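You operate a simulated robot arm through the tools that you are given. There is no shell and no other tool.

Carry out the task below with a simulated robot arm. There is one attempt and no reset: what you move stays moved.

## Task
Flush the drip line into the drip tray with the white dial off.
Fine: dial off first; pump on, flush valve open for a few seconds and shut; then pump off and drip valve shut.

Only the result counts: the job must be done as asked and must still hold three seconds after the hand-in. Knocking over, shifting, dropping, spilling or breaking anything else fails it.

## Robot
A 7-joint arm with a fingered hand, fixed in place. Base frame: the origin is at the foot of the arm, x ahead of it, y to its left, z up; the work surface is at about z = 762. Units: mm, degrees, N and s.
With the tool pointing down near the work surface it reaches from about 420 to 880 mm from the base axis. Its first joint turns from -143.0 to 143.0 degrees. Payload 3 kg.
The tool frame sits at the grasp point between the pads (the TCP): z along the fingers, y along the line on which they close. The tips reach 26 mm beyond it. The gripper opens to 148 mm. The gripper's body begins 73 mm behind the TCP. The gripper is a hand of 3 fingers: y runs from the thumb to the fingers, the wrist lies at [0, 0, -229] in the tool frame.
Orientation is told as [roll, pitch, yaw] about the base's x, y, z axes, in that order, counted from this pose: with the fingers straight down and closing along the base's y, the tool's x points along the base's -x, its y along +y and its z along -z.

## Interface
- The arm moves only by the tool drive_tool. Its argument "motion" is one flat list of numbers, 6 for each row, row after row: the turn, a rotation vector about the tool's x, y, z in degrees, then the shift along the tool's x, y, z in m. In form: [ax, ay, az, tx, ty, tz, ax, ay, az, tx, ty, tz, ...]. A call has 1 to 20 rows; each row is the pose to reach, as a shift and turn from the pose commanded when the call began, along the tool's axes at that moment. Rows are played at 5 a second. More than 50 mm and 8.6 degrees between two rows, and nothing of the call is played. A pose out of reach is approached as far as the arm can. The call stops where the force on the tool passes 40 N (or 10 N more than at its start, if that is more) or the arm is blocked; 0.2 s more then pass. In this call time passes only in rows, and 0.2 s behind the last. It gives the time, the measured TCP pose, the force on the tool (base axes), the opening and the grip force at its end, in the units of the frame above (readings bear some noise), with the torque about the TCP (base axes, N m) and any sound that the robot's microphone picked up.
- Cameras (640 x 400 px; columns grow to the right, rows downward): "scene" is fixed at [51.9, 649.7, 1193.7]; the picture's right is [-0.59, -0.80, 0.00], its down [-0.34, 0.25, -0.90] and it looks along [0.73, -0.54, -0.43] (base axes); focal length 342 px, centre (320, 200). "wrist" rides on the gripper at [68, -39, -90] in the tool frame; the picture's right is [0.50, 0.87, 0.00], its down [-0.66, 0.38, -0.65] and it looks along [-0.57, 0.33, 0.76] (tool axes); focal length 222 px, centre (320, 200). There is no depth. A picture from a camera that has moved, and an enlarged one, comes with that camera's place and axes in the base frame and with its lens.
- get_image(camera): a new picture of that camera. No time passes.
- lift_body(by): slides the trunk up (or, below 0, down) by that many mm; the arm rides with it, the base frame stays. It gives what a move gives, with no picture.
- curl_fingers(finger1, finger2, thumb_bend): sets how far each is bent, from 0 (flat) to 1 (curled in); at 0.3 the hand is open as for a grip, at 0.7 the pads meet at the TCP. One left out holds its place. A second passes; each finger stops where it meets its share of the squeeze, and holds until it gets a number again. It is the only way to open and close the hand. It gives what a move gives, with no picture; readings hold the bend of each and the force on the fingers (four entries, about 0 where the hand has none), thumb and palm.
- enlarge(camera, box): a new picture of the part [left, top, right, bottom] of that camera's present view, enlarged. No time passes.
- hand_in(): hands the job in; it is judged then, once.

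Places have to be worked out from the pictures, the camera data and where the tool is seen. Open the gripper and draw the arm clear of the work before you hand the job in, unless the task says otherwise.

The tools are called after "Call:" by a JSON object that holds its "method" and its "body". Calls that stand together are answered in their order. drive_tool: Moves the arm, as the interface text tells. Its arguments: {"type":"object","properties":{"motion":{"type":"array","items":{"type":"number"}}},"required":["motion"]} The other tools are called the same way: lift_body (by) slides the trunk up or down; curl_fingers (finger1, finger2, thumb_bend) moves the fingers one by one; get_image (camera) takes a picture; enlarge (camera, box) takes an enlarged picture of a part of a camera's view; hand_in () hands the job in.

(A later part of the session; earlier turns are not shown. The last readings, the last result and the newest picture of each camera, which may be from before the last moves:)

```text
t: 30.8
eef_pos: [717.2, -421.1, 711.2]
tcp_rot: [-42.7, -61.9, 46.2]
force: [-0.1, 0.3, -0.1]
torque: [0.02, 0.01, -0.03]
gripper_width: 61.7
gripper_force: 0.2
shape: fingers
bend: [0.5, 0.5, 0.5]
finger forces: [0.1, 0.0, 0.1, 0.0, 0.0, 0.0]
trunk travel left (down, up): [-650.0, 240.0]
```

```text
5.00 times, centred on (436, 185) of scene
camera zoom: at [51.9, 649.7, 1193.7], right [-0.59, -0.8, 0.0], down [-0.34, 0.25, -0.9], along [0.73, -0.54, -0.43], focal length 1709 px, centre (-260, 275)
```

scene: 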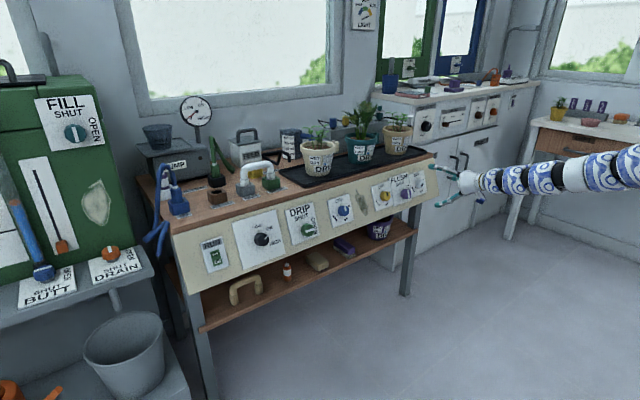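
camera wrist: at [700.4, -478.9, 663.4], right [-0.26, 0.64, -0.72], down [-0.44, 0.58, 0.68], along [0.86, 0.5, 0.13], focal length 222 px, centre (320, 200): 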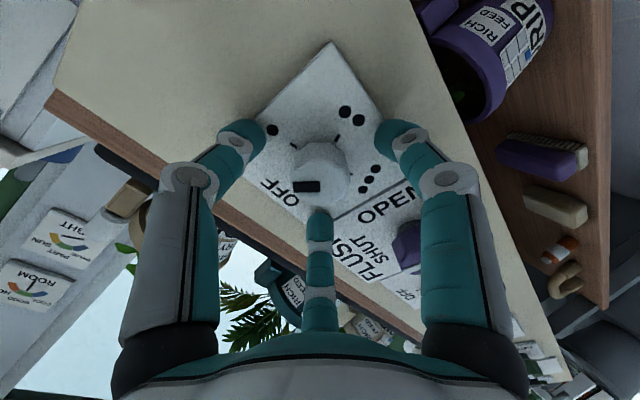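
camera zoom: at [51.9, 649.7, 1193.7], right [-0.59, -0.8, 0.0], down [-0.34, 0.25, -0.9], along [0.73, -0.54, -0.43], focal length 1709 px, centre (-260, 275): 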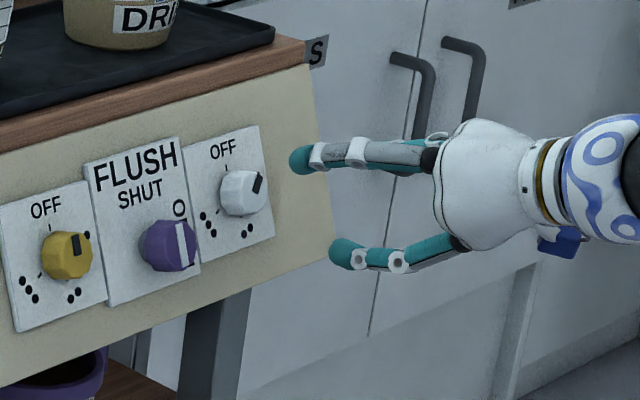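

Comparing the tick angles, the pointer is at about 40°, not yet at OFF; it follows the hand exactly (240-120-80). I approach again 40° rolled back and grip.

Call:
{"method": "drive_tool", "body": {"motion": [0, 0, 8, 0, 0, 0.015, 0, 0, 16, 0, 0, 0.03, 0, 0, 24, 0, 0, 0.045, 0, 0, 32, 0, 0, 0.06, 0, 0, 40, 0, 0, 0.075, 0, 0, 40, 0, 0, 0.09]}}

Call:
{"method": "curl_fingers", "body": {"finger1": 0.7, "finger2": 0.7, "thumb_bend": 0.7}}

Call:
{"method": "enlarge", "body": {"camera": "wrist", "box": [240, 90, 400, 230]}}

```text
t: 32.2
eef_pos: [800.9, -419.6, 679.2]
tcp_rot: [43.0, -61.7, -46.8]
force: [0.1, 1.2, -0.1]
torque: [0.0, 0.01, 0.02]
gripper_width: 61.6
gripper_force: 0.2
shape: fingers
bend: [0.5, 0.5, 0.5]
finger forces: [0.1, 0.0, 0.0, 0.0, 0.0, 0.0]
trunk travel left (down, up): [-650.0, 240.0]
```

```text
t: 33.2
eef_pos: [802.2, -420.3, 679.5]
tcp_rot: [42.7, -61.7, -46.6]
force: [-0.5, -2.3, -0.7]
torque: [0.01, 0.02, -0.04]
gripper_width: 23.0
gripper_force: 12.4
shape: fingers
bend: [0.62, 0.61, 0.64]
finger forces: [7.3, 7.7, 0.0, 0.0, 10.8, 0.0]
trunk travel left (down, up): [-650.0, 240.0]
```

```text
2.86 times, centred on (320, 160) of wrist
camera zoom: at [689.7, -433.7, 637.5], right [-0.06, 0.99, -0.16], down [-0.35, 0.13, 0.93], along [0.93, 0.11, 0.34], focal length 635 px, centre (320, 314)
```

zoom: 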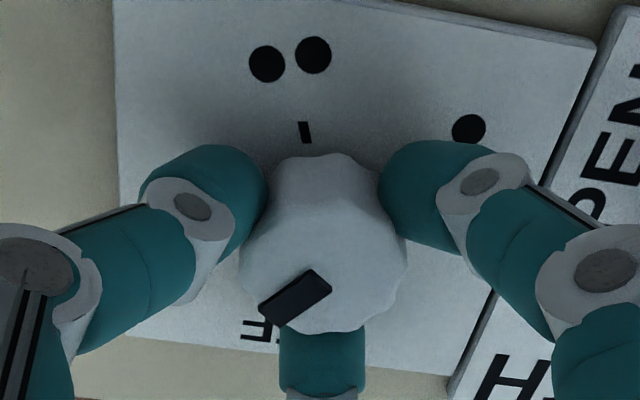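

The grip is good again (7–11 N). I turn the remaining 40° anticlockwise, then release.

Call:
{"method": "drive_tool", "body": {"motion": [0, 0, -8, 0, 0, 0, 0, 0, -16, 0, 0, 0, 0, 0, -24, 0, 0, 0, 0, 0, -32, 0, 0, 0, 0, 0, -40, 0, 0, 0]}}

Call:
{"method": "curl_fingers", "body": {"finger1": 0.5, "finger2": 0.5, "thumb_bend": 0.5}}

Call:
{"method": "drive_tool", "body": {"motion": [0, 0, 0, 0, 0, -0.03, 0, 0, 0, 0, 0, -0.06, 0, 0, 0, 0, 0, -0.09]}}

Call:
{"method": "enlarge", "body": {"camera": "wrist", "box": [240, 40, 480, 190]}}

Call:
{"method": "enlarge", "body": {"camera": "scene", "box": [372, 150, 452, 220]}}

```text
t: 34.4
eef_pos: [802.7, -420.6, 680.7]
tcp_rot: [-42.8, -61.9, 46.4]
force: [-7.2, -6.5, -1.9]
torque: [0.13, 0.09, -0.24]
gripper_width: 23.6
gripper_force: 15.1
shape: fingers
bend: [0.62, 0.62, 0.64]
finger forces: [7.6, 8.9, 0.0, 0.0, 14.4, 0.1]
trunk travel left (down, up): [-650.0, 240.0]
```

```text
t: 35.4
eef_pos: [803.0, -419.1, 680.4]
tcp_rot: [-42.8, -62.0, 46.2]
force: [0.7, 0.2, -0.6]
torque: [0.02, -0.02, 0.02]
gripper_width: 61.4
gripper_force: 0.0
shape: fingers
bend: [0.5, 0.5, 0.5]
finger forces: [0.0, 0.0, 0.0, 0.0, 0.0, 0.0]
trunk travel left (down, up): [-650.0, 240.0]
```

```text
t: 36.2
eef_pos: [719.4, -421.0, 712.7]
tcp_rot: [-42.7, -61.9, 46.2]
force: [-0.2, -0.1, 0.1]
torque: [0.0, -0.02, -0.03]
gripper_width: 61.7
gripper_force: 0.0
shape: fingers
bend: [0.5, 0.5, 0.5]
finger forces: [0.0, 0.1, 0.0, 0.0, 0.0, 0.1]
trunk travel left (down, up): [-650.0, 240.0]
```

```text
2.67 times, centred on (360, 115) of wrist
camera zoom: at [616.3, -481.2, 695.0], right [-0.26, 0.64, -0.72], down [-0.44, 0.58, 0.68], along [0.86, 0.5, 0.13], focal length 592 px, centre (213, 427)
```

zoom: 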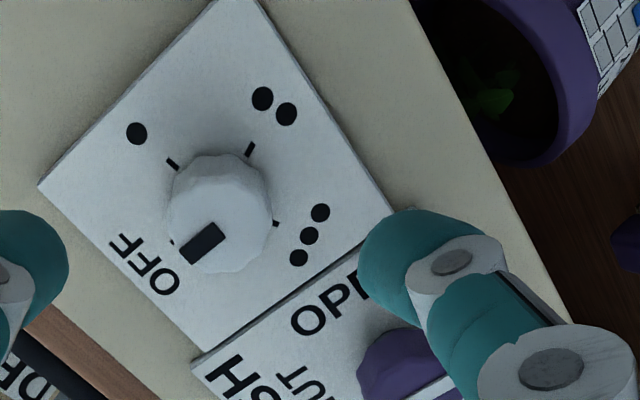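

```text
5.71 times, centred on (412, 185) of scene
camera zoom: at [51.9, 649.7, 1193.7], right [-0.59, -0.8, 0.0], down [-0.34, 0.25, -0.9], along [0.73, -0.54, -0.43], focal length 1953 px, centre (-206, 286)
```

zoom: 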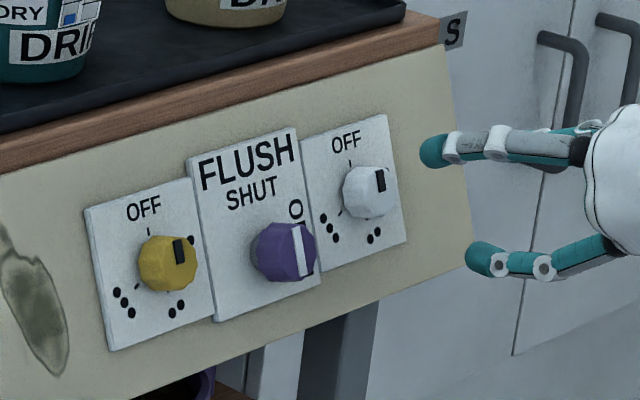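

The white dial's pointer now matches the yellow dial's OFF position, and the torque rise at the end suggests it met its stop. Before starting the pump I move in front of the flush knob at stand-off to measure its exact position, rolling to -45°.

Call:
{"method": "drive_tool", "body": {"motion": [0, 0, -8.3, -0.0048, 0.033, 0, 0, 0, -16.6, -0.0097, 0.066, 0, 0, 0, -25, -0.0145, 0.099, 0]}}

Call:
{"method": "get_image", "body": {"camera": "wrist"}}

Call:
{"method": "enlarge", "body": {"camera": "wrist", "box": [240, 50, 400, 150]}}

Call:
{"method": "enlarge", "body": {"camera": "scene", "box": [372, 150, 452, 220]}}

```text
t: 37.0
eef_pos: [710.9, -321.2, 694.3]
tcp_rot: [-62.4, -41.6, 70.8]
force: [0.5, 0.2, 0.4]
torque: [-0.01, 0.02, 0.03]
gripper_width: 61.8
gripper_force: 0.0
shape: fingers
bend: [0.5, 0.5, 0.5]
finger forces: [0.1, 0.1, 0.0, 0.1, 0.0, 0.1]
trunk travel left (down, up): [-650.0, 240.0]
```

```text
taken
camera wrist: at [618.1, -396.4, 705.9], right [-0.33, 0.26, -0.91], down [-0.54, 0.73, 0.41], along [0.77, 0.63, -0.1], focal length 222 px, centre (320, 200)
```

wrist: 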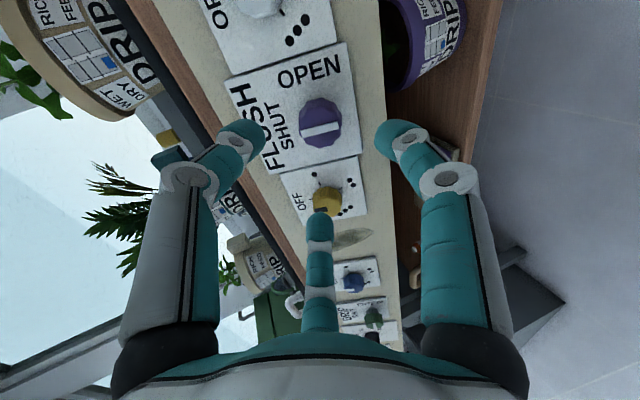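

```text
4.00 times, centred on (320, 100) of wrist
camera zoom: at [618.1, -396.4, 705.9], right [-0.33, 0.26, -0.91], down [-0.54, 0.73, 0.41], along [0.77, 0.63, -0.1], focal length 888 px, centre (320, 600)
```

zoom: 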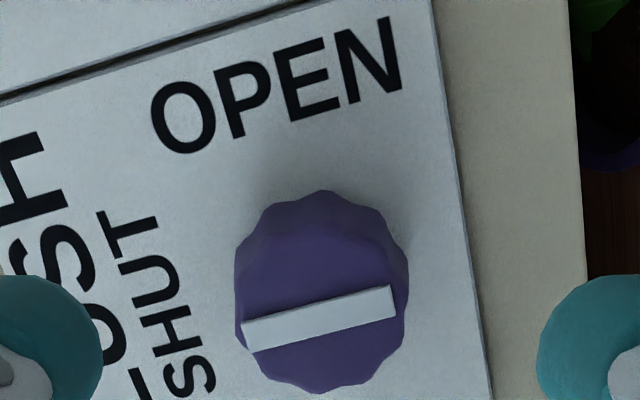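

```text
5.71 times, centred on (412, 185) of scene
camera zoom: at [51.9, 649.7, 1193.7], right [-0.59, -0.8, 0.0], down [-0.34, 0.25, -0.9], along [0.73, -0.54, -0.43], focal length 1953 px, centre (-206, 286)
```

zoom: 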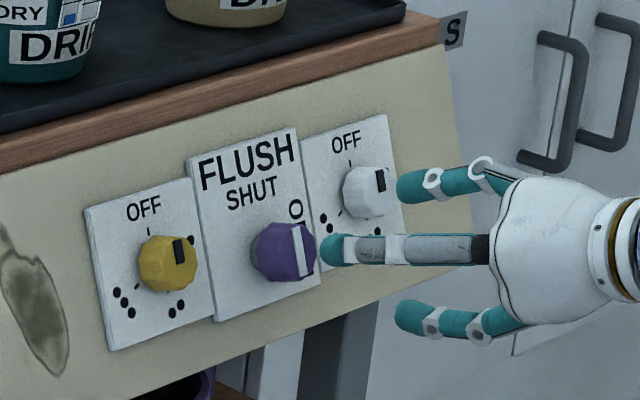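

The flush knob is centred on the tool axis, with its face about 35 mm off the plate near (799,-320,662). I close the fingers to a point and travel along the panel to the RUN switch at y≈418, rolling back to 0°.

Call:
{"method": "curl_fingers", "body": {"finger1": 0.7, "finger2": 0.7, "thumb_bend": 0.7}}

Call:
{"method": "drive_tool", "body": {"motion": [0, 0, 5, -0.029, 0.029, -0.01, 0, 0, 10, -0.058, 0.058, -0.01, 0, 0, 15, -0.087, 0.087, -0.01, 0, 0, 20, -0.116, 0.116, -0.01, 0, 0, 25, -0.145, 0.145, -0.01, 0, 0, 30, -0.174, 0.174, -0.01, 0, 0, 35, -0.203, 0.203, -0.01, 0, 0, 40, -0.232, 0.232, -0.01, 0, 0, 45, -0.261, 0.261, -0.01]}}

Call:
{"method": "get_image", "body": {"camera": "scene"}}

```text
t: 38.0
eef_pos: [710.9, -322.3, 695.0]
tcp_rot: [-62.4, -41.6, 70.7]
force: [0.2, 0.2, 0.9]
torque: [0.01, -0.01, 0.0]
gripper_width: 0.1
gripper_force: 0.1
shape: fingers
bend: [0.69, 0.69, 0.7]
finger forces: [0.0, 0.0, 0.0, 0.1, 0.0, 0.0]
trunk travel left (down, up): [-650.0, 240.0]
```

```text
t: 40.0
eef_pos: [704.8, 52.8, 700.2]
tcp_rot: [0.2, -70.0, -0.3]
force: [1.9, -2.5, 1.0]
torque: [0.08, 0.05, 0.29]
gripper_width: 0.0
gripper_force: 0.0
shape: fingers
bend: [0.69, 0.69, 0.7]
finger forces: [0.0, 0.0, 0.1, 0.0, 0.0, 0.1]
trunk travel left (down, up): [-650.0, 240.0]
```

```text
taken
```

scene: 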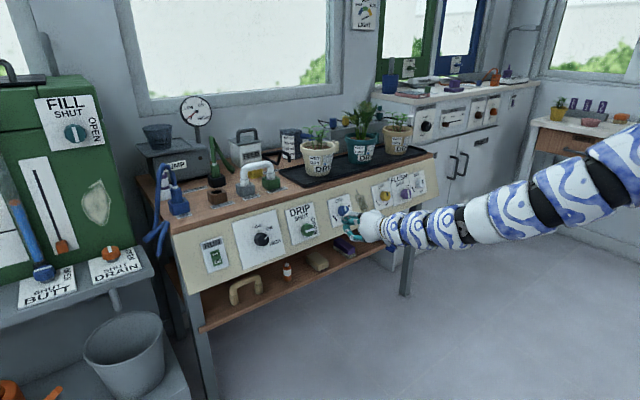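

The arm follows well. I continue along the panel to the RUN switch.

Call:
{"method": "drive_tool", "body": {"motion": [0, 0, 0, 0.0005, 0.045, 0, 0, 0, 0, 0.001, 0.09, 0, 0, 0, 0, 0.0015, 0.135, 0, 0, 0, 0, 0.002, 0.18, 0, 0, 0, 0, 0.0025, 0.225, 0, 0, 0, 0, 0.003, 0.27, 0, 0, 0, 0, 0.0035, 0.315, 0, 0, 0, 0, 0.004, 0.36, 0]}}

Call:
{"method": "get_image", "body": {"camera": "scene"}}

Call:
{"method": "get_image", "body": {"camera": "wrist"}}

```text
t: 41.8
eef_pos: [702.0, 303.8, 701.7]
tcp_rot: [0.2, -69.8, -0.4]
force: [1.0, -1.6, -0.7]
torque: [0.02, 0.05, 0.1]
gripper_width: 0.0
gripper_force: 0.1
shape: fingers
bend: [0.69, 0.69, 0.7]
finger forces: [0.0, 0.0, 0.1, 0.0, 0.0, 0.1]
out of reach, approached as far as the arm can: row 6, 7, 8
trunk travel left (down, up): [-650.0, 240.0]
```

```text
taken
```

scene: 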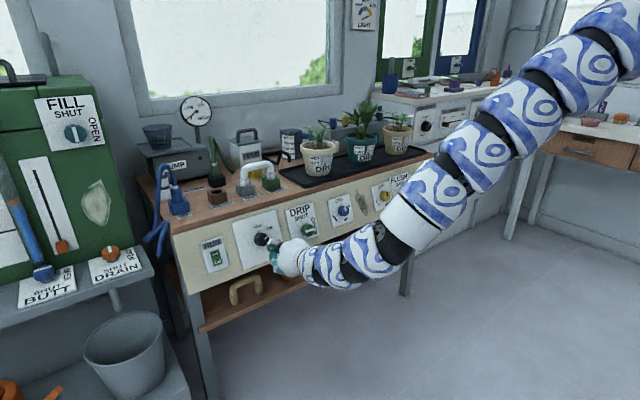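

```text
taken
camera wrist: at [593.5, 264.6, 669.0], right [-0.17, 0.87, -0.47], down [-0.39, 0.38, 0.84], along [0.91, 0.32, 0.27], focal length 222 px, centre (320, 200)
```

wrist: 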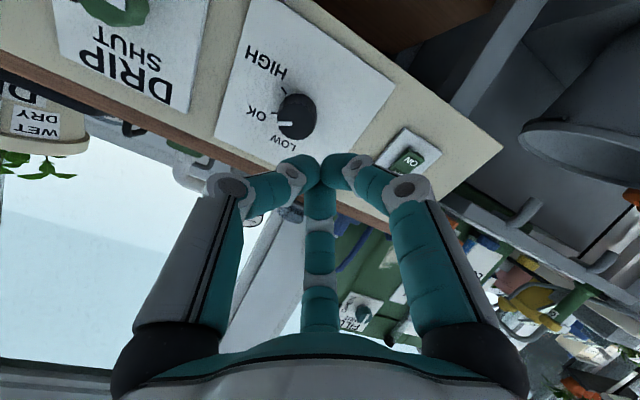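

With yaw 0 the arm runs out of reach past y≈304. The RUN switch only needs a push, so I yaw the hand +30° (wrist further right) and see how far it gets.

Call:
{"method": "drive_tool", "body": {"motion": [-4.7, 0, -1.73, 0, 0, 0, -9.4, 0, -3.47, 0, 0, 0, -14.1, 0, -5.2, 0, 0, 0, -18.7, 0, -6.9, 0, 0, 0, -23.4, 0, -8.7, 0, 0, 0, -28.1, 0, -10.4, 0, 0, 0]}}

Call:
{"method": "get_image", "body": {"camera": "scene"}}

Call:
{"method": "get_image", "body": {"camera": "wrist"}}

```text
t: 43.2
eef_pos: [695.8, 302.1, 706.3]
tcp_rot: [0.4, -69.7, 29.6]
force: [-0.4, -0.8, -0.1]
torque: [-0.02, -0.02, 0.0]
gripper_width: 0.1
gripper_force: 0.0
shape: fingers
bend: [0.69, 0.69, 0.7]
finger forces: [0.0, 0.0, 0.1, 0.0, 0.0, 0.1]
trunk travel left (down, up): [-650.0, 240.0]
```

```text
taken
```

scene: 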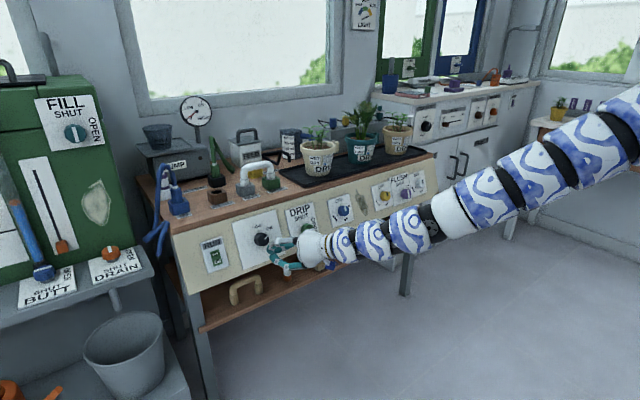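

```text
taken
camera wrist: at [620.7, 214.2, 674.0], right [-0.58, 0.67, -0.47], down [-0.52, 0.13, 0.84], along [0.62, 0.73, 0.27], focal length 222 px, centre (320, 200)
```

wrist: 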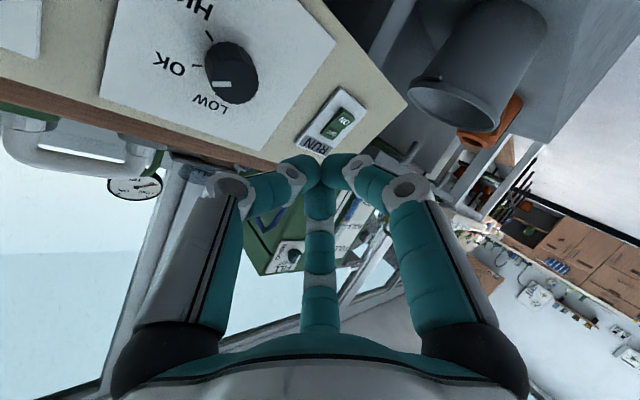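

The yaw reached 30° cleanly at y≈302. I enlarge the RUN switch in both views to measure it.

Call:
{"method": "enlarge", "body": {"camera": "wrist", "box": [290, 80, 386, 160]}}

Call:
{"method": "enlarge", "body": {"camera": "scene", "box": [190, 220, 318, 300]}}

```text
5.00 times, centred on (338, 120) of wrist
camera zoom: at [620.7, 214.2, 674.0], right [-0.58, 0.67, -0.47], down [-0.52, 0.13, 0.84], along [0.62, 0.73, 0.27], focal length 1111 px, centre (230, 600)
```

zoom: 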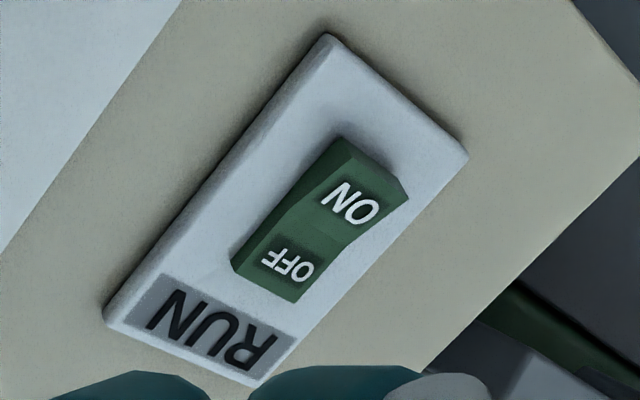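

```text
5.00 times, centred on (254, 260) of scene
camera zoom: at [51.9, 649.7, 1193.7], right [-0.59, -0.8, 0.0], down [-0.34, 0.25, -0.9], along [0.73, -0.54, -0.43], focal length 1709 px, centre (650, -100)
```

zoom: 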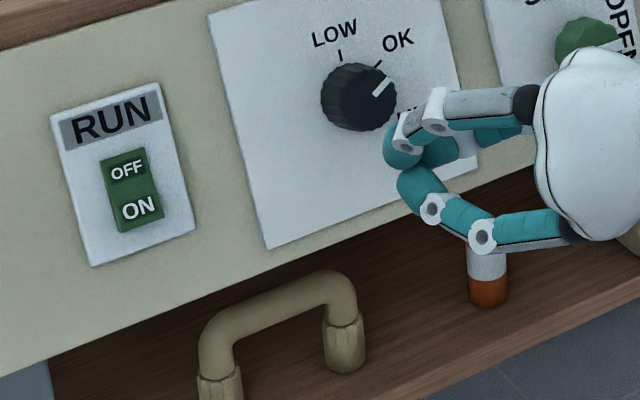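

The rocker stands OFF, with the ON end out at about (823,421,652). I move the closed fingertips to about 40 mm in front of it.

Call:
{"method": "drive_tool", "body": {"motion": [0, 0, 0, -0.0015, 0.0148, 0.029, 0, 0, 0, -0.003, 0.0296, 0.058, 0, 0, 0, -0.0045, 0.0444, 0.087, 0, 0, 0, -0.006, 0.0592, 0.1161]}}

Call:
{"method": "get_image", "body": {"camera": "wrist"}}

Call:
{"method": "enlarge", "body": {"camera": "scene", "box": [160, 220, 288, 300]}}

```text
t: 44.4
eef_pos: [579.5, 499.1, 688.4]
tcp_rot: [0.2, -69.8, 44.1]
force: [0.9, -0.2, 1.1]
torque: [-0.01, 0.05, 0.01]
gripper_width: 0.1
gripper_force: 0.1
shape: fingers
bend: [0.7, 0.7, 0.7]
finger forces: [0.1, 0.0, 0.0, 0.0, 0.0, 0.1]
out of reach, approached as far as the arm can: row 3, 4
trunk travel left (down, up): [-650.0, 240.0]
stopped in row 4: the arm was blocked; the commanded pose is now the measured one
```

```text
taken
camera wrist: at [528.0, 397.0, 656.0], right [-0.73, 0.5, -0.47], down [-0.54, 0.0, 0.84], along [0.42, 0.86, 0.27], focal length 222 px, centre (320, 200)
```

wrist: 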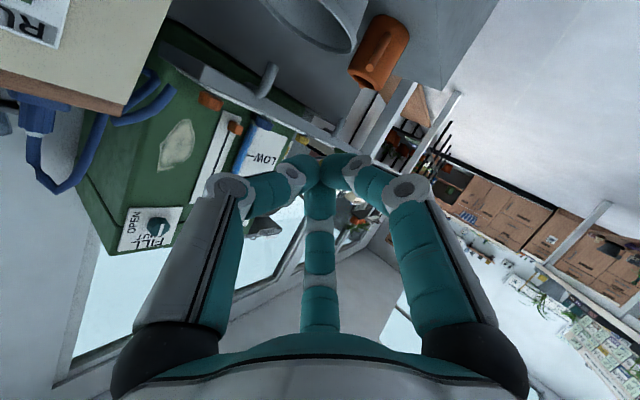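

```text
5.00 times, centred on (224, 260) of scene
camera zoom: at [51.9, 649.7, 1193.7], right [-0.59, -0.8, 0.0], down [-0.34, 0.25, -0.9], along [0.73, -0.54, -0.43], focal length 1709 px, centre (800, -100)
```

zoom: 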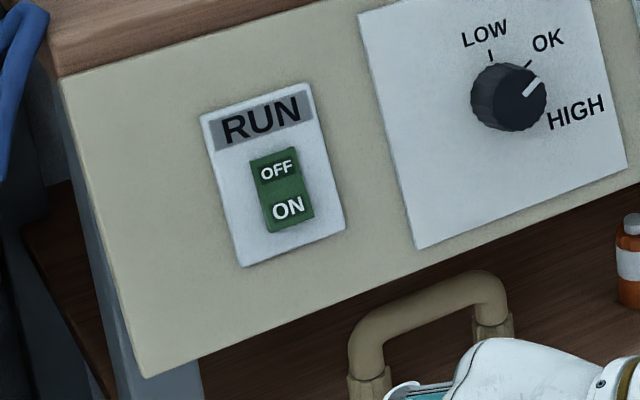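

The arm swung to a different configuration at (579,499,688), yaw 44°, as it did earlier at the right-hand side, where the next move then worked. From here I try the stand-off in front of RUN again, in smaller steps.

Call:
{"method": "drive_tool", "body": {"motion": [0.94, 0, 0.35, -0.0006, -0.0138, 0.005, 1.89, 0, 0.7, -0.0011, -0.0275, 0.01, 2.83, 0, 1.05, -0.0017, -0.0413, 0.015, 3.77, 0, 1.4, -0.0023, -0.0551, 0.02, 4.7, 0, 1.75, -0.0029, -0.0689, 0.0251, 5.66, 0, 2.1, -0.0034, -0.0826, 0.0301, 6.6, 0, 2.45, -0.004, -0.0964, 0.0351, 7.54, 0, 2.8, -0.0046, -0.1102, 0.0401, 8.5, 0, 3.15, -0.0051, -0.1239, 0.0451, 9.43, 0, 3.5, -0.0057, -0.1377, 0.0501, 10.4, 0, 3.85, -0.0063, -0.1515, 0.0552, 11.3, 0, 4.2, -0.0069, -0.1653, 0.0602, 12.3, 0, 4.55, -0.0074, -0.179, 0.0652, 13.2, 0, 4.9, -0.008, -0.1928, 0.0702]}}

Call:
{"method": "get_image", "body": {"camera": "scene"}}

Call:
{"method": "get_image", "body": {"camera": "wrist"}}

```text
t: 47.4
eef_pos: [725.1, 375.9, 700.9]
tcp_rot: [0.6, -69.4, 30.0]
force: [-1.0, 1.6, 0.0]
torque: [-0.07, -0.05, -0.18]
gripper_width: 0.2
gripper_force: 0.2
shape: fingers
bend: [0.7, 0.7, 0.7]
finger forces: [0.1, 0.1, 0.0, 0.0, 0.1, 0.1]
out of reach, approached as far as the arm can: row 2, 3, 4, 5, 6, 7, 8, 9, 10, 11, 12, 13, 14
trunk travel left (down, up): [-650.0, 240.0]
```

```text
taken
```

scene: 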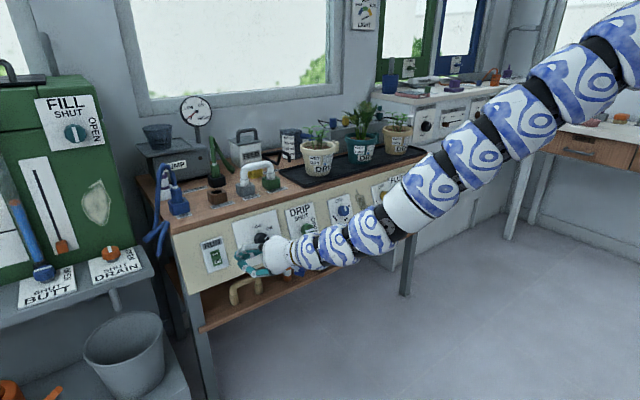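

```text
taken
camera wrist: at [651.5, 287.4, 669.1], right [-0.59, 0.66, -0.46], down [-0.52, 0.13, 0.84], along [0.62, 0.74, 0.27], focal length 222 px, centre (320, 200)
```

wrist: 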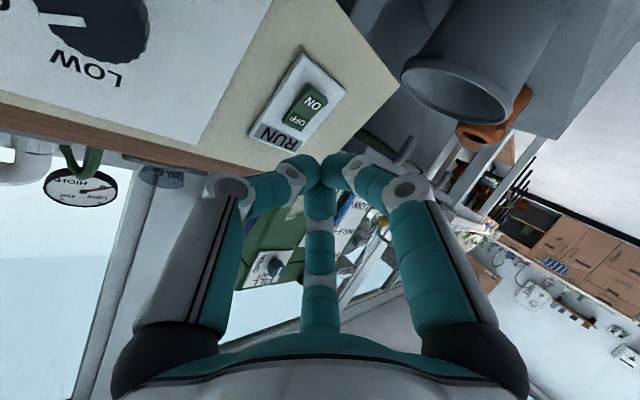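

Now it stops about 30 mm high and short, with the arm nearly straight and coming steeply from above, so the shoulder is too high for this side. I retreat and raise the hand, then lower the trunk by 250 mm.

Call:
{"method": "drive_tool", "body": {"motion": [0, 0, 0, -0.0205, 0.005, -0.0168, 0, 0, 0, -0.0409, 0.01, -0.0335, 0, 0, 0, -0.0614, 0.015, -0.0503, 0, 0, 0, -0.0818, 0.02, -0.067, 0, 0, 0, -0.1023, 0.025, -0.0838, 0, 0, 0, -0.1227, 0.03, -0.1005, 0, 0, 0, -0.1432, 0.035, -0.1173, 0, 0, 0, -0.1636, 0.04, -0.134]}}

Call:
{"method": "get_image", "body": {"camera": "scene"}}

```text
t: 49.4
eef_pos: [861.0, 28.8, 902.6]
tcp_rot: [0.5, -69.8, -0.8]
force: [0.5, 0.7, -1.5]
torque: [0.01, -0.01, -0.02]
gripper_width: 0.1
gripper_force: 0.0
shape: fingers
bend: [0.69, 0.69, 0.7]
finger forces: [0.0, 0.1, 0.1, 0.1, 0.0, 0.0]
out of reach, approached as far as the arm can: row 6
trunk travel left (down, up): [-650.0, 240.0]
stopped in row 8: the arm was blocked; the commanded pose is now the measured one
```

```text
taken
```

scene: 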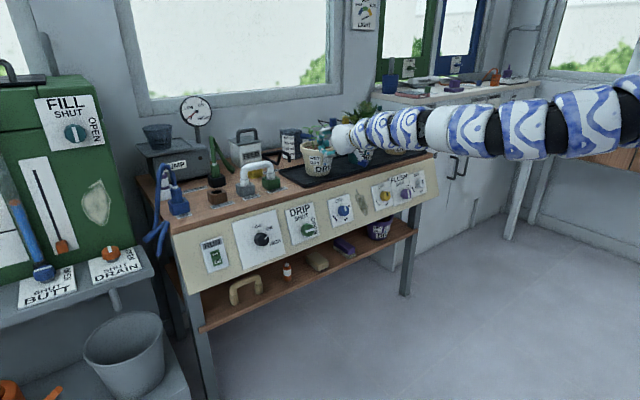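

The arm jumped configuration and swung to (861,29,903), close over the tray. I check that nothing was touched before moving.

Call:
{"method": "enlarge", "body": {"camera": "scene", "box": [270, 90, 430, 190]}}

Call:
{"method": "get_image", "body": {"camera": "wrist"}}

```text
4.00 times, centred on (350, 140) of scene
camera zoom: at [51.9, 649.7, 1193.7], right [-0.59, -0.8, 0.0], down [-0.34, 0.25, -0.9], along [0.73, -0.54, -0.43], focal length 1367 px, centre (200, 440)
```

zoom: 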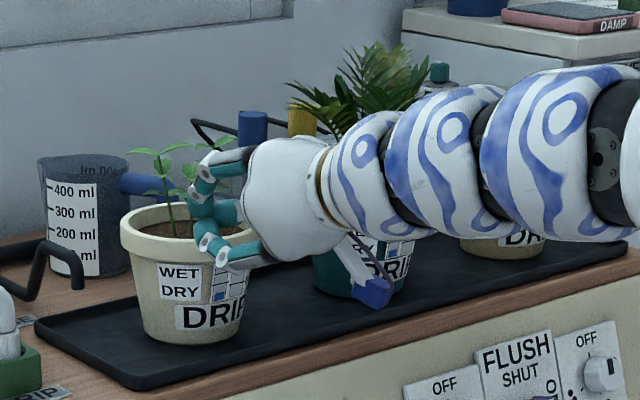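

```text
taken
camera wrist: at [751.7, -9.8, 870.2], right [-0.17, 0.87, -0.47], down [-0.39, 0.38, 0.84], along [0.91, 0.32, 0.27], focal length 222 px, centre (320, 200)
```

wrist: 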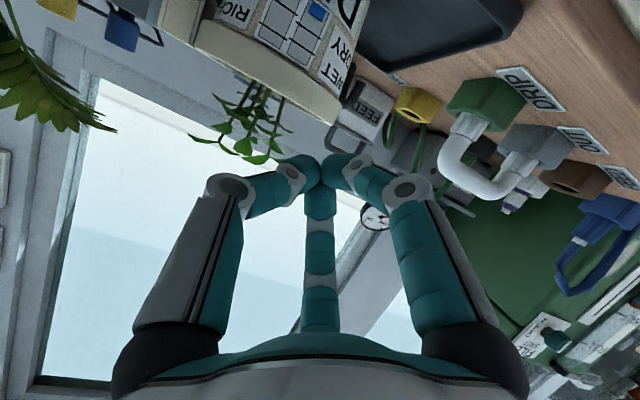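

The pots stand where they were and no contact force shows. I retreat straight back from the tray by 100 mm in small steps.

Call:
{"method": "drive_tool", "body": {"motion": [0, 0, 0, 0.0069, 0, -0.0188, 0, 0, 0, 0.0139, 0, -0.0375, 0, 0, 0, 0.0208, 0, -0.0563, 0, 0, 0, 0.0278, 0, -0.075, 0, 0, 0, 0.0347, 0, -0.0938]}}

Call:
{"method": "get_image", "body": {"camera": "scene"}}

```text
t: 50.6
eef_pos: [762.1, 28.5, 902.8]
tcp_rot: [0.5, -69.9, -0.8]
force: [-0.2, 0.5, -0.3]
torque: [0.02, 0.0, 0.0]
gripper_width: 0.0
gripper_force: 0.1
shape: fingers
bend: [0.69, 0.69, 0.7]
finger forces: [0.1, 0.1, 0.1, 0.1, 0.0, 0.0]
trunk travel left (down, up): [-650.0, 240.0]
```

```text
taken
```

scene: 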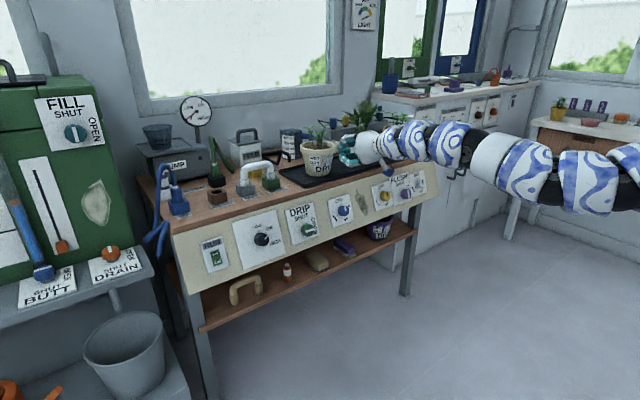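

The elbow sits high in this configuration, and with the hand pitched up the wrist likely hits its limit, so a lower shoulder should help. I move the hand slightly up and back to clear the bench edge, then lower the trunk 300 mm.

Call:
{"method": "drive_tool", "body": {"motion": [0, 0, 0, -0.0141, 0, -0.0194, 0, 0, 0, -0.0283, 0, -0.0389, 0, 0, 0, -0.0424, 0, -0.0583]}}

Call:
{"method": "lift_body", "body": {"by": -150}}

Call:
{"method": "get_image", "body": {"camera": "scene"}}

```text
t: 51.4
eef_pos: [720.3, 28.6, 963.1]
tcp_rot: [0.7, -69.8, -0.8]
force: [0.4, 0.2, -0.3]
torque: [-0.01, -0.02, 0.01]
gripper_width: 0.4
gripper_force: 0.1
shape: fingers
bend: [0.69, 0.69, 0.7]
finger forces: [0.1, 0.0, 0.0, 0.0, 0.1, 0.0]
trunk travel left (down, up): [-650.0, 240.0]
```

```text
t: 53.1
eef_pos: [722.7, 27.4, 813.3]
tcp_rot: [0.6, -69.9, -0.8]
force: [0.2, -0.4, -0.1]
torque: [0.01, 0.0, 0.0]
gripper_width: 0.0
gripper_force: 0.2
shape: fingers
bend: [0.69, 0.69, 0.7]
finger forces: [0.1, 0.1, 0.0, 0.1, 0.0, 0.1]
trunk travel left (down, up): [-500.0, 390.0]
```

```text
taken
```

scene: 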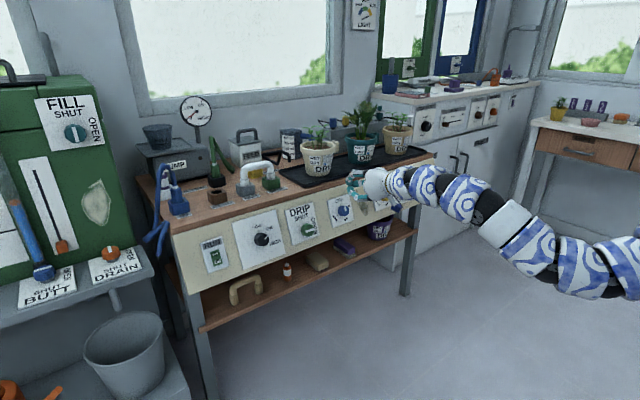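

The shoulder is now roughly level with the target, so the arm should be more comfortable. I move toward RUN in a first partial step with a little yaw.

Call:
{"method": "drive_tool", "body": {"motion": [-2.35, 0, -0.87, 0.0159, 0.0288, 0.0019, -4.7, 0, -1.73, 0.0318, 0.0575, 0.0037, -7.05, 0, -2.6, 0.0477, 0.0863, 0.0056, -9.4, 0, -3.47, 0.0636, 0.1151, 0.0074, -11.75, 0, -4.33, 0.0795, 0.1438, 0.0093, -14.1, 0, -5.2, 0.0954, 0.1726, 0.0111]}}

Call:
{"method": "get_image", "body": {"camera": "scene"}}

```text
t: 54.5
eef_pos: [697.7, 202.2, 722.5]
tcp_rot: [0.6, -69.9, 14.1]
force: [-0.1, 0.2, -0.6]
torque: [0.02, 0.0, 0.0]
gripper_width: 0.0
gripper_force: 0.1
shape: fingers
bend: [0.69, 0.69, 0.7]
finger forces: [0.0, 0.0, 0.0, 0.0, 0.1, 0.1]
trunk travel left (down, up): [-500.0, 390.0]
```

```text
taken
```

scene: 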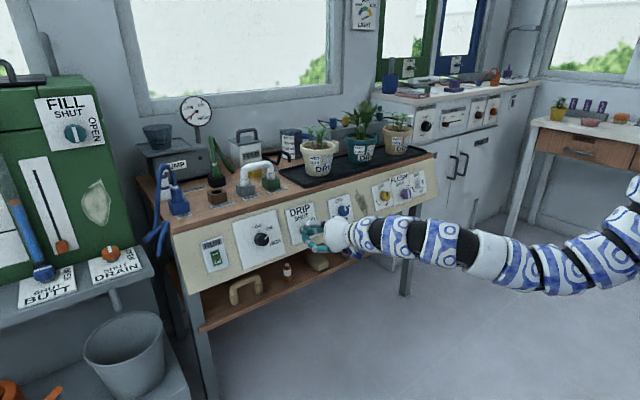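

That went cleanly. Next partial step: to about (700,320,705) with yaw 25°.

Call:
{"method": "drive_tool", "body": {"motion": [-2.6, 0, -0.95, 0.0014, 0.0284, 0.0088, -5.15, 0, -1.9, 0.0028, 0.0569, 0.0176, -7.7, 0, -2.85, 0.0042, 0.0853, 0.0263, -10.3, 0, -3.8, 0.0056, 0.1137, 0.0351]}}

Call:
{"method": "get_image", "body": {"camera": "scene"}}

```text
t: 55.5
eef_pos: [698.9, 321.2, 703.5]
tcp_rot: [0.6, -69.8, 25.4]
force: [-0.6, -1.2, 1.0]
torque: [0.02, -0.02, 0.02]
gripper_width: 0.1
gripper_force: 0.1
shape: fingers
bend: [0.69, 0.69, 0.7]
finger forces: [0.1, 0.0, 0.0, 0.1, 0.1, 0.0]
trunk travel left (down, up): [-500.0, 390.0]
```

```text
taken
```

scene: 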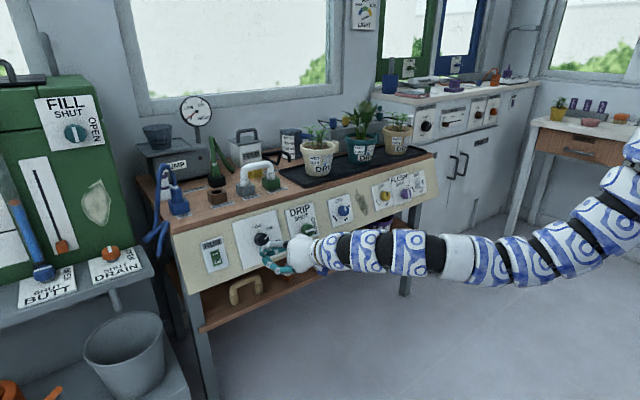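

Reach is fine now. I go on to the stand-off in front of the ON end.

Call:
{"method": "drive_tool", "body": {"motion": [0, 0, 0, -0.0008, 0.0134, 0.0251, 0, 0, 0, -0.0016, 0.0267, 0.0502, 0, 0, 0, -0.0024, 0.0401, 0.0753, 0, 0, 0, -0.0032, 0.0534, 0.1004]}}

Call:
{"method": "get_image", "body": {"camera": "wrist"}}

Call:
{"method": "enlarge", "body": {"camera": "scene", "box": [170, 210, 298, 290]}}

```text
t: 56.5
eef_pos: [768.1, 411.6, 671.8]
tcp_rot: [0.6, -69.9, 25.4]
force: [0.0, 0.3, -0.7]
torque: [0.03, -0.02, 0.01]
gripper_width: 0.1
gripper_force: 0.1
shape: fingers
bend: [0.69, 0.69, 0.7]
finger forces: [0.0, 0.1, 0.0, 0.1, 0.1, 0.0]
trunk travel left (down, up): [-500.0, 390.0]
```

```text
taken
camera wrist: at [685.5, 329.2, 638.9], right [-0.53, 0.71, -0.47], down [-0.51, 0.17, 0.84], along [0.67, 0.69, 0.27], focal length 222 px, centre (320, 200)
```

wrist: 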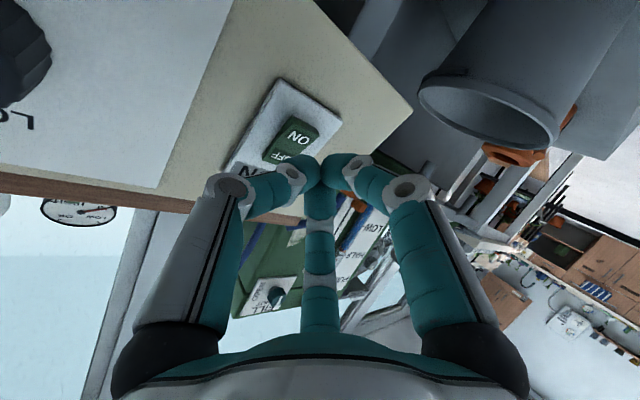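

```text
5.00 times, centred on (234, 250) of scene
camera zoom: at [51.9, 649.7, 1193.7], right [-0.59, -0.8, 0.0], down [-0.34, 0.25, -0.9], along [0.73, -0.54, -0.43], focal length 1709 px, centre (750, -50)
```

zoom: 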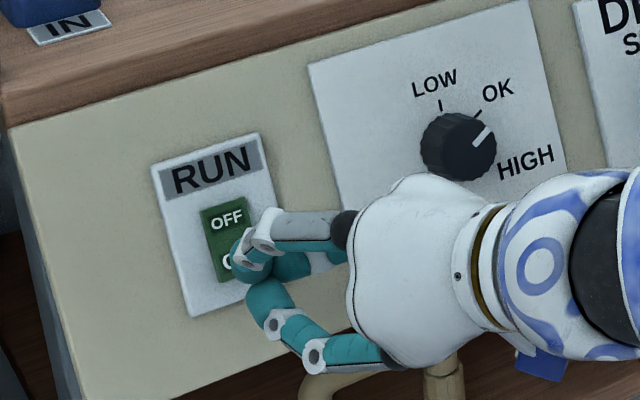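

The fingertips are about 35 mm in front of the ON end, aligned to within about 2 mm. I push along the panel normal in small steps until it clicks.

Call:
{"method": "drive_tool", "body": {"motion": [0, 0, 0, 0.0025, -0.005, 0.0087, 0, 0, 0, 0.0028, -0.009, 0.0178, 0, 0, 0, 0.0031, -0.0131, 0.027, 0, 0, 0, 0.0033, -0.0151, 0.0315, 0, 0, 0, 0.0034, -0.0167, 0.0352, 0, 0, 0, 0.0035, -0.0183, 0.0388]}}

Call:
{"method": "enlarge", "body": {"camera": "scene", "box": [170, 210, 298, 290]}}

Call:
{"method": "enlarge", "body": {"camera": "scene", "box": [150, 85, 230, 145]}}

```text
t: 58.0
eef_pos: [800.4, 407.9, 654.9]
tcp_rot: [0.6, -69.9, 25.3]
force: [-16.6, -5.5, 3.5]
torque: [0.03, -0.05, 0.01]
gripper_width: 0.0
gripper_force: 11.6
shape: fingers
bend: [0.69, 0.69, 0.72]
finger forces: [0.0, 5.8, 0.1, 0.0, 17.0, 0.0]
trunk travel left (down, up): [-500.0, 390.0]
```

```text
5.00 times, centred on (234, 250) of scene
camera zoom: at [51.9, 649.7, 1193.7], right [-0.59, -0.8, 0.0], down [-0.34, 0.25, -0.9], along [0.73, -0.54, -0.43], focal length 1709 px, centre (750, -50)
```

zoom: 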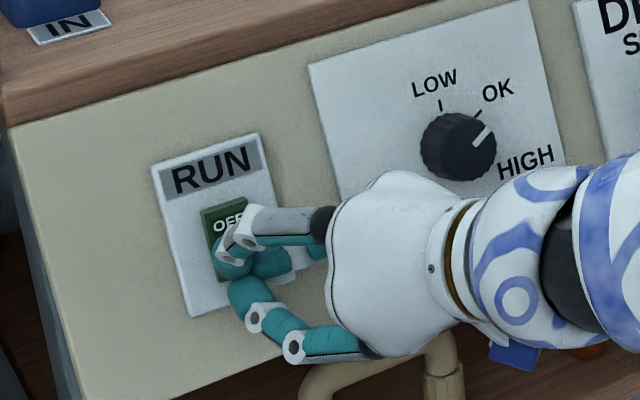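

```text
6.67 times, centred on (190, 115) of scene
camera zoom: at [51.9, 649.7, 1193.7], right [-0.59, -0.8, 0.0], down [-0.34, 0.25, -0.9], along [0.73, -0.54, -0.43], focal length 2278 px, centre (1187, 767)
```

zoom: 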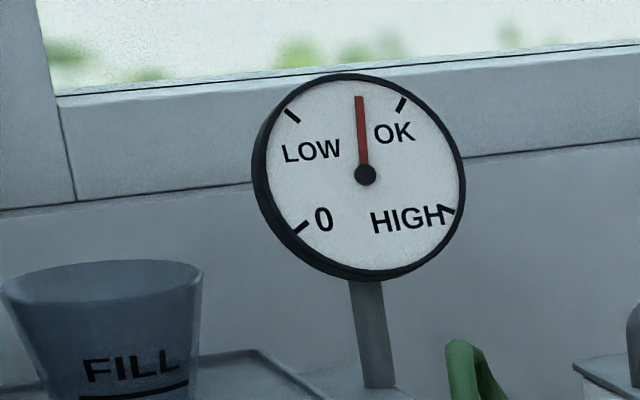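

The pump runs: the gauge has risen toward OK and the rocker has gone over. I pull straight off the switch and travel back along the panel toward the flush knob.

Call:
{"method": "drive_tool", "body": {"motion": [0, 0, 0, -0.00095, 0.01205, -0.0274, 0, 0, 0, -0.0019, 0.0241, -0.0549, 1.39, 0, 0.52, 0.00408, -0.01382, -0.07419, 2.79, 0, 1.04, 0.01006, -0.05174, -0.09348, 4.18, 0, 1.55, 0.01604, -0.08966, -0.11277, 5.58, 0, 2.07, 0.02202, -0.12758, -0.13206, 6.97, 0, 2.59, 0.028, -0.1655, -0.15135, 8.36, 0, 3.11, 0.03398, -0.20342, -0.17064, 9.76, 0, 3.63, 0.03996, -0.24134, -0.18993, 11.15, 0, 4.14, 0.04594, -0.27926, -0.20922, 12.55, 0, 4.66, 0.05192, -0.31718, -0.22851]}}

Call:
{"method": "get_image", "body": {"camera": "scene"}}

Call:
{"method": "enlarge", "body": {"camera": "scene", "box": [150, 85, 310, 285]}}

```text
t: 60.4
eef_pos: [730.3, 21.4, 682.0]
tcp_rot: [0.9, -69.8, 11.7]
force: [-0.1, 0.5, 0.0]
torque: [0.01, -0.01, 0.0]
gripper_width: 0.0
gripper_force: 0.1
shape: fingers
bend: [0.69, 0.69, 0.7]
finger forces: [0.0, 0.0, 0.1, 0.0, 0.0, 0.0]
trunk travel left (down, up): [-500.0, 390.0]
```

```text
taken
```

scene: 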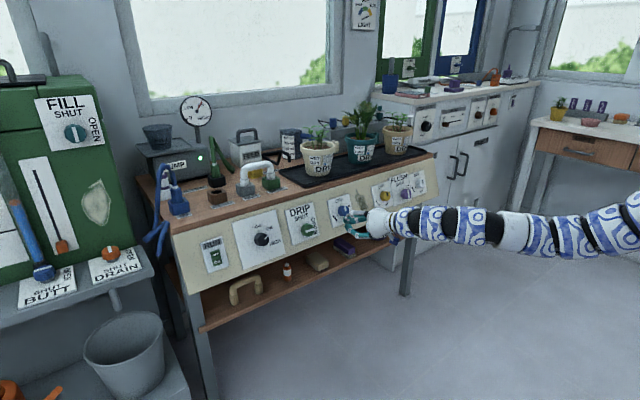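

```text
2.00 times, centred on (230, 185) of scene
camera zoom: at [51.9, 649.7, 1193.7], right [-0.59, -0.8, 0.0], down [-0.34, 0.25, -0.9], along [0.73, -0.54, -0.43], focal length 684 px, centre (500, 230)
```

zoom: 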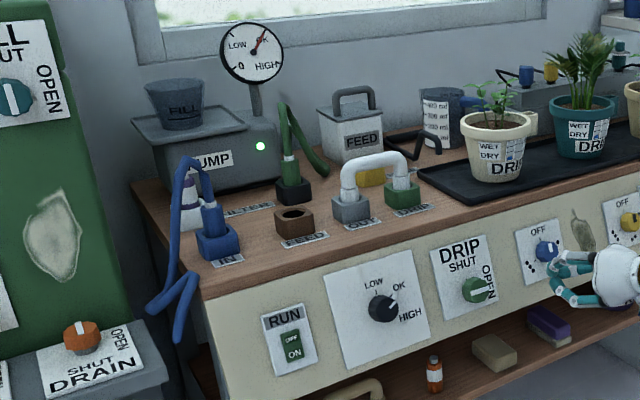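

The pump lamp is green and the gauge sits at OK. I continue to the flush knob's stand-off with yaw back to 0.

Call:
{"method": "drive_tool", "body": {"motion": [1.49, 0, 0.51, 0.0024, -0.0414, -0.0109, 2.98, 0, 1.02, 0.0049, -0.0829, -0.0218, 4.46, 0, 1.52, 0.0073, -0.1243, -0.0326, 5.95, 0, 2.03, 0.0097, -0.1657, -0.0435, 7.44, 0, 2.54, 0.0121, -0.2071, -0.0544, 8.93, 0, 3.05, 0.0146, -0.2486, -0.0653, 10.4, 0, 3.55, 0.017, -0.29, -0.0761, 11.9, 0, 4.06, 0.0194, -0.3314, -0.087]}}

Call:
{"method": "curl_fingers", "body": {"finger1": 0.5, "finger2": 0.5, "thumb_bend": 0.5}}

Call:
{"method": "get_image", "body": {"camera": "scene"}}

Call:
{"method": "get_image", "body": {"camera": "wrist"}}

```text
t: 62.1
eef_pos: [715.3, -321.2, 694.4]
tcp_rot: [-0.3, -69.8, 0.1]
force: [-0.2, -0.4, 0.8]
torque: [-0.01, 0.01, -0.02]
gripper_width: 0.0
gripper_force: 0.1
shape: fingers
bend: [0.69, 0.69, 0.7]
finger forces: [0.1, 0.0, 0.0, 0.0, 0.1, 0.0]
trunk travel left (down, up): [-500.0, 390.0]
```

```text
t: 63.1
eef_pos: [715.6, -320.3, 694.4]
tcp_rot: [-0.2, -69.9, 0.0]
force: [1.5, -0.2, 0.9]
torque: [0.02, -0.02, 0.04]
gripper_width: 61.5
gripper_force: 0.1
shape: fingers
bend: [0.5, 0.5, 0.5]
finger forces: [0.0, 0.1, 0.0, 0.0, 0.1, 0.0]
trunk travel left (down, up): [-500.0, 390.0]
```

```text
taken
```

scene: 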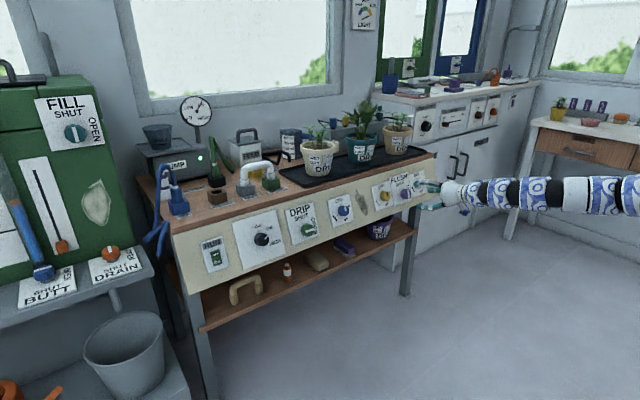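

```text
taken
camera wrist: at [606.9, -358.9, 660.7], right [-0.17, 0.87, -0.47], down [-0.39, 0.38, 0.84], along [0.91, 0.32, 0.27], focal length 222 px, centre (320, 200)
```

wrist: 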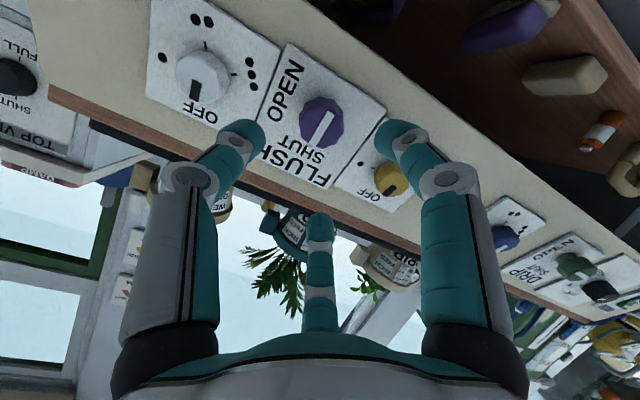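

The white dial is clearly at OFF and the flush knob is nearly centred. I enlarge for the exact alignment before gripping.

Call:
{"method": "enlarge", "body": {"camera": "wrist", "box": [264, 70, 392, 150]}}

```text
5.00 times, centred on (328, 110) of wrist
camera zoom: at [606.9, -358.9, 660.7], right [-0.17, 0.87, -0.47], down [-0.39, 0.38, 0.84], along [0.91, 0.32, 0.27], focal length 1111 px, centre (280, 650)
```

zoom: 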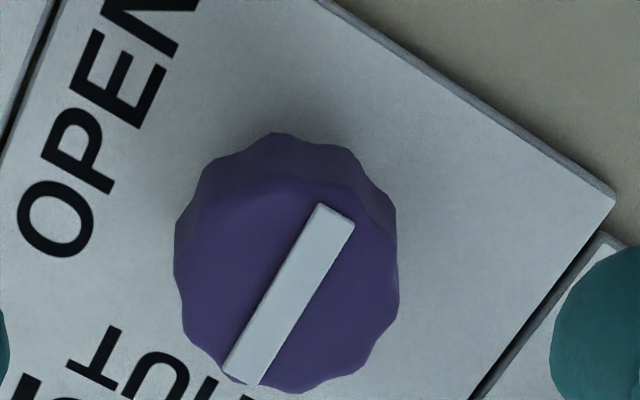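

The flush face centre is about 1.7 mm below the tool axis, so I correct for that while rolling to -45° and advancing until the fingertips straddle the knob.

Call:
{"method": "drive_tool", "body": {"motion": [0, 0, -7.5, 0.0005, 0.0005, 0.01, 0, 0, -15, 0.001, 0.0005, 0.02, 0, 0, -22.5, 0.0017, 0.0005, 0.03, 0, 0, -30, 0.0017, 0.0005, 0.04, 0, 0, -37.5, 0.0017, 0.0005, 0.05, 0, 0, -45, 0.0017, 0.0005, 0.06, 0, 0, -45, 0.0017, 0.0005, 0.071, 0, 0, -45, 0.0017, 0.0005, 0.082]}}

Call:
{"method": "get_image", "body": {"camera": "wrist"}}

Call:
{"method": "enlarge", "body": {"camera": "scene", "box": [352, 150, 480, 230]}}

```text
t: 65.0
eef_pos: [794.7, -322.1, 665.5]
tcp_rot: [-62.6, -41.5, 70.8]
force: [0.1, -0.7, 0.0]
torque: [0.0, 0.0, -0.01]
gripper_width: 61.6
gripper_force: 0.0
shape: fingers
bend: [0.5, 0.5, 0.5]
finger forces: [0.1, 0.0, 0.0, 0.0, 0.1, 0.0]
trunk travel left (down, up): [-500.0, 390.0]
```

```text
taken
camera wrist: at [700.3, -396.9, 677.0], right [-0.33, 0.26, -0.91], down [-0.54, 0.73, 0.41], along [0.77, 0.63, -0.1], focal length 222 px, centre (320, 200)
```

wrist: 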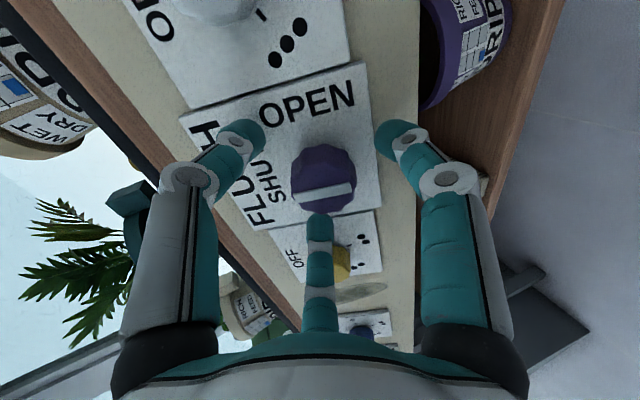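

```text
5.00 times, centred on (416, 190) of scene
camera zoom: at [51.9, 649.7, 1193.7], right [-0.59, -0.8, 0.0], down [-0.34, 0.25, -0.9], along [0.73, -0.54, -0.43], focal length 1709 px, centre (-160, 250)
```

zoom: 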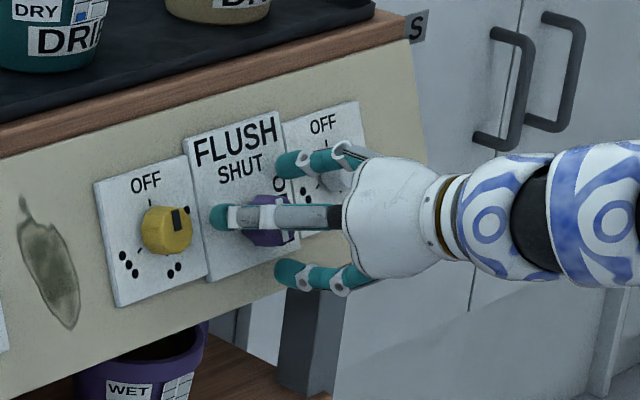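

The knob sits about 3 mm down-slope of the axis. I shift the hand by that amount and close the three fingers on it.

Call:
{"method": "drive_tool", "body": {"motion": [0, 0, 0, 0.0025, 0.0022, 0]}}

Call:
{"method": "curl_fingers", "body": {"finger1": 0.7, "finger2": 0.7, "thumb_bend": 0.7}}

Call:
{"method": "get_image", "body": {"camera": "wrist"}}

Call:
{"method": "enlarge", "body": {"camera": "scene", "box": [352, 150, 480, 230]}}

```text
t: 65.3
eef_pos: [791.6, -322.5, 661.5]
tcp_rot: [-62.7, -41.6, 70.9]
force: [0.3, -0.1, -0.3]
torque: [0.01, 0.02, 0.02]
gripper_width: 61.4
gripper_force: 0.1
shape: fingers
bend: [0.5, 0.5, 0.5]
finger forces: [0.0, 0.0, 0.0, 0.0, 0.1, 0.0]
trunk travel left (down, up): [-500.0, 390.0]
```

```text
t: 66.3
eef_pos: [791.7, -321.7, 662.2]
tcp_rot: [-62.5, -41.5, 70.8]
force: [3.9, -1.3, 3.2]
torque: [0.04, -0.12, -0.07]
gripper_width: 25.0
gripper_force: 14.3
shape: fingers
bend: [0.62, 0.59, 0.63]
finger forces: [6.4, 9.3, 0.0, 0.0, 12.1, 0.0]
trunk travel left (down, up): [-500.0, 390.0]
```

```text
taken
camera wrist: at [698.6, -397.6, 673.7], right [-0.33, 0.26, -0.91], down [-0.54, 0.73, 0.41], along [0.77, 0.63, -0.1], focal length 222 px, centre (320, 200)
```

wrist: 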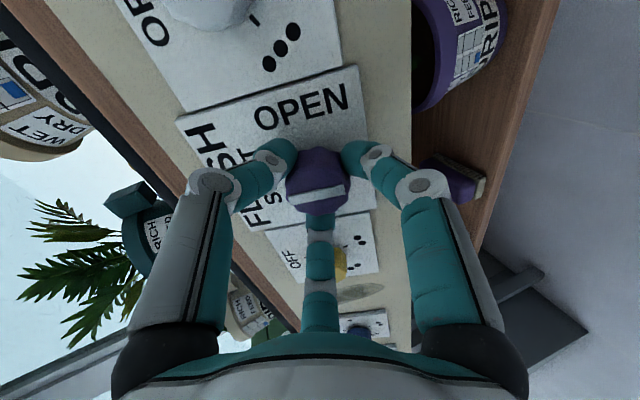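

```text
5.00 times, centred on (416, 190) of scene
camera zoom: at [51.9, 649.7, 1193.7], right [-0.59, -0.8, 0.0], down [-0.34, 0.25, -0.9], along [0.73, -0.54, -0.43], focal length 1709 px, centre (-160, 250)
```

zoom: 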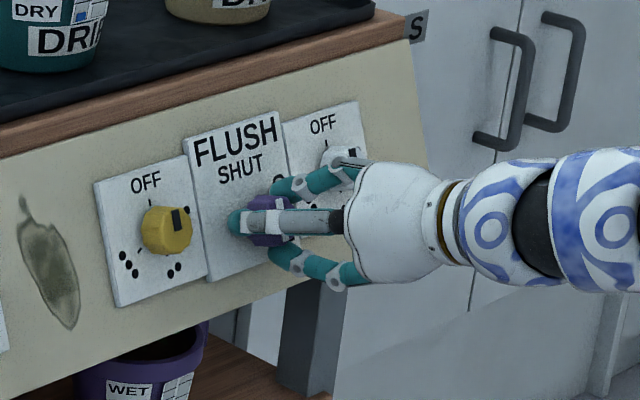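

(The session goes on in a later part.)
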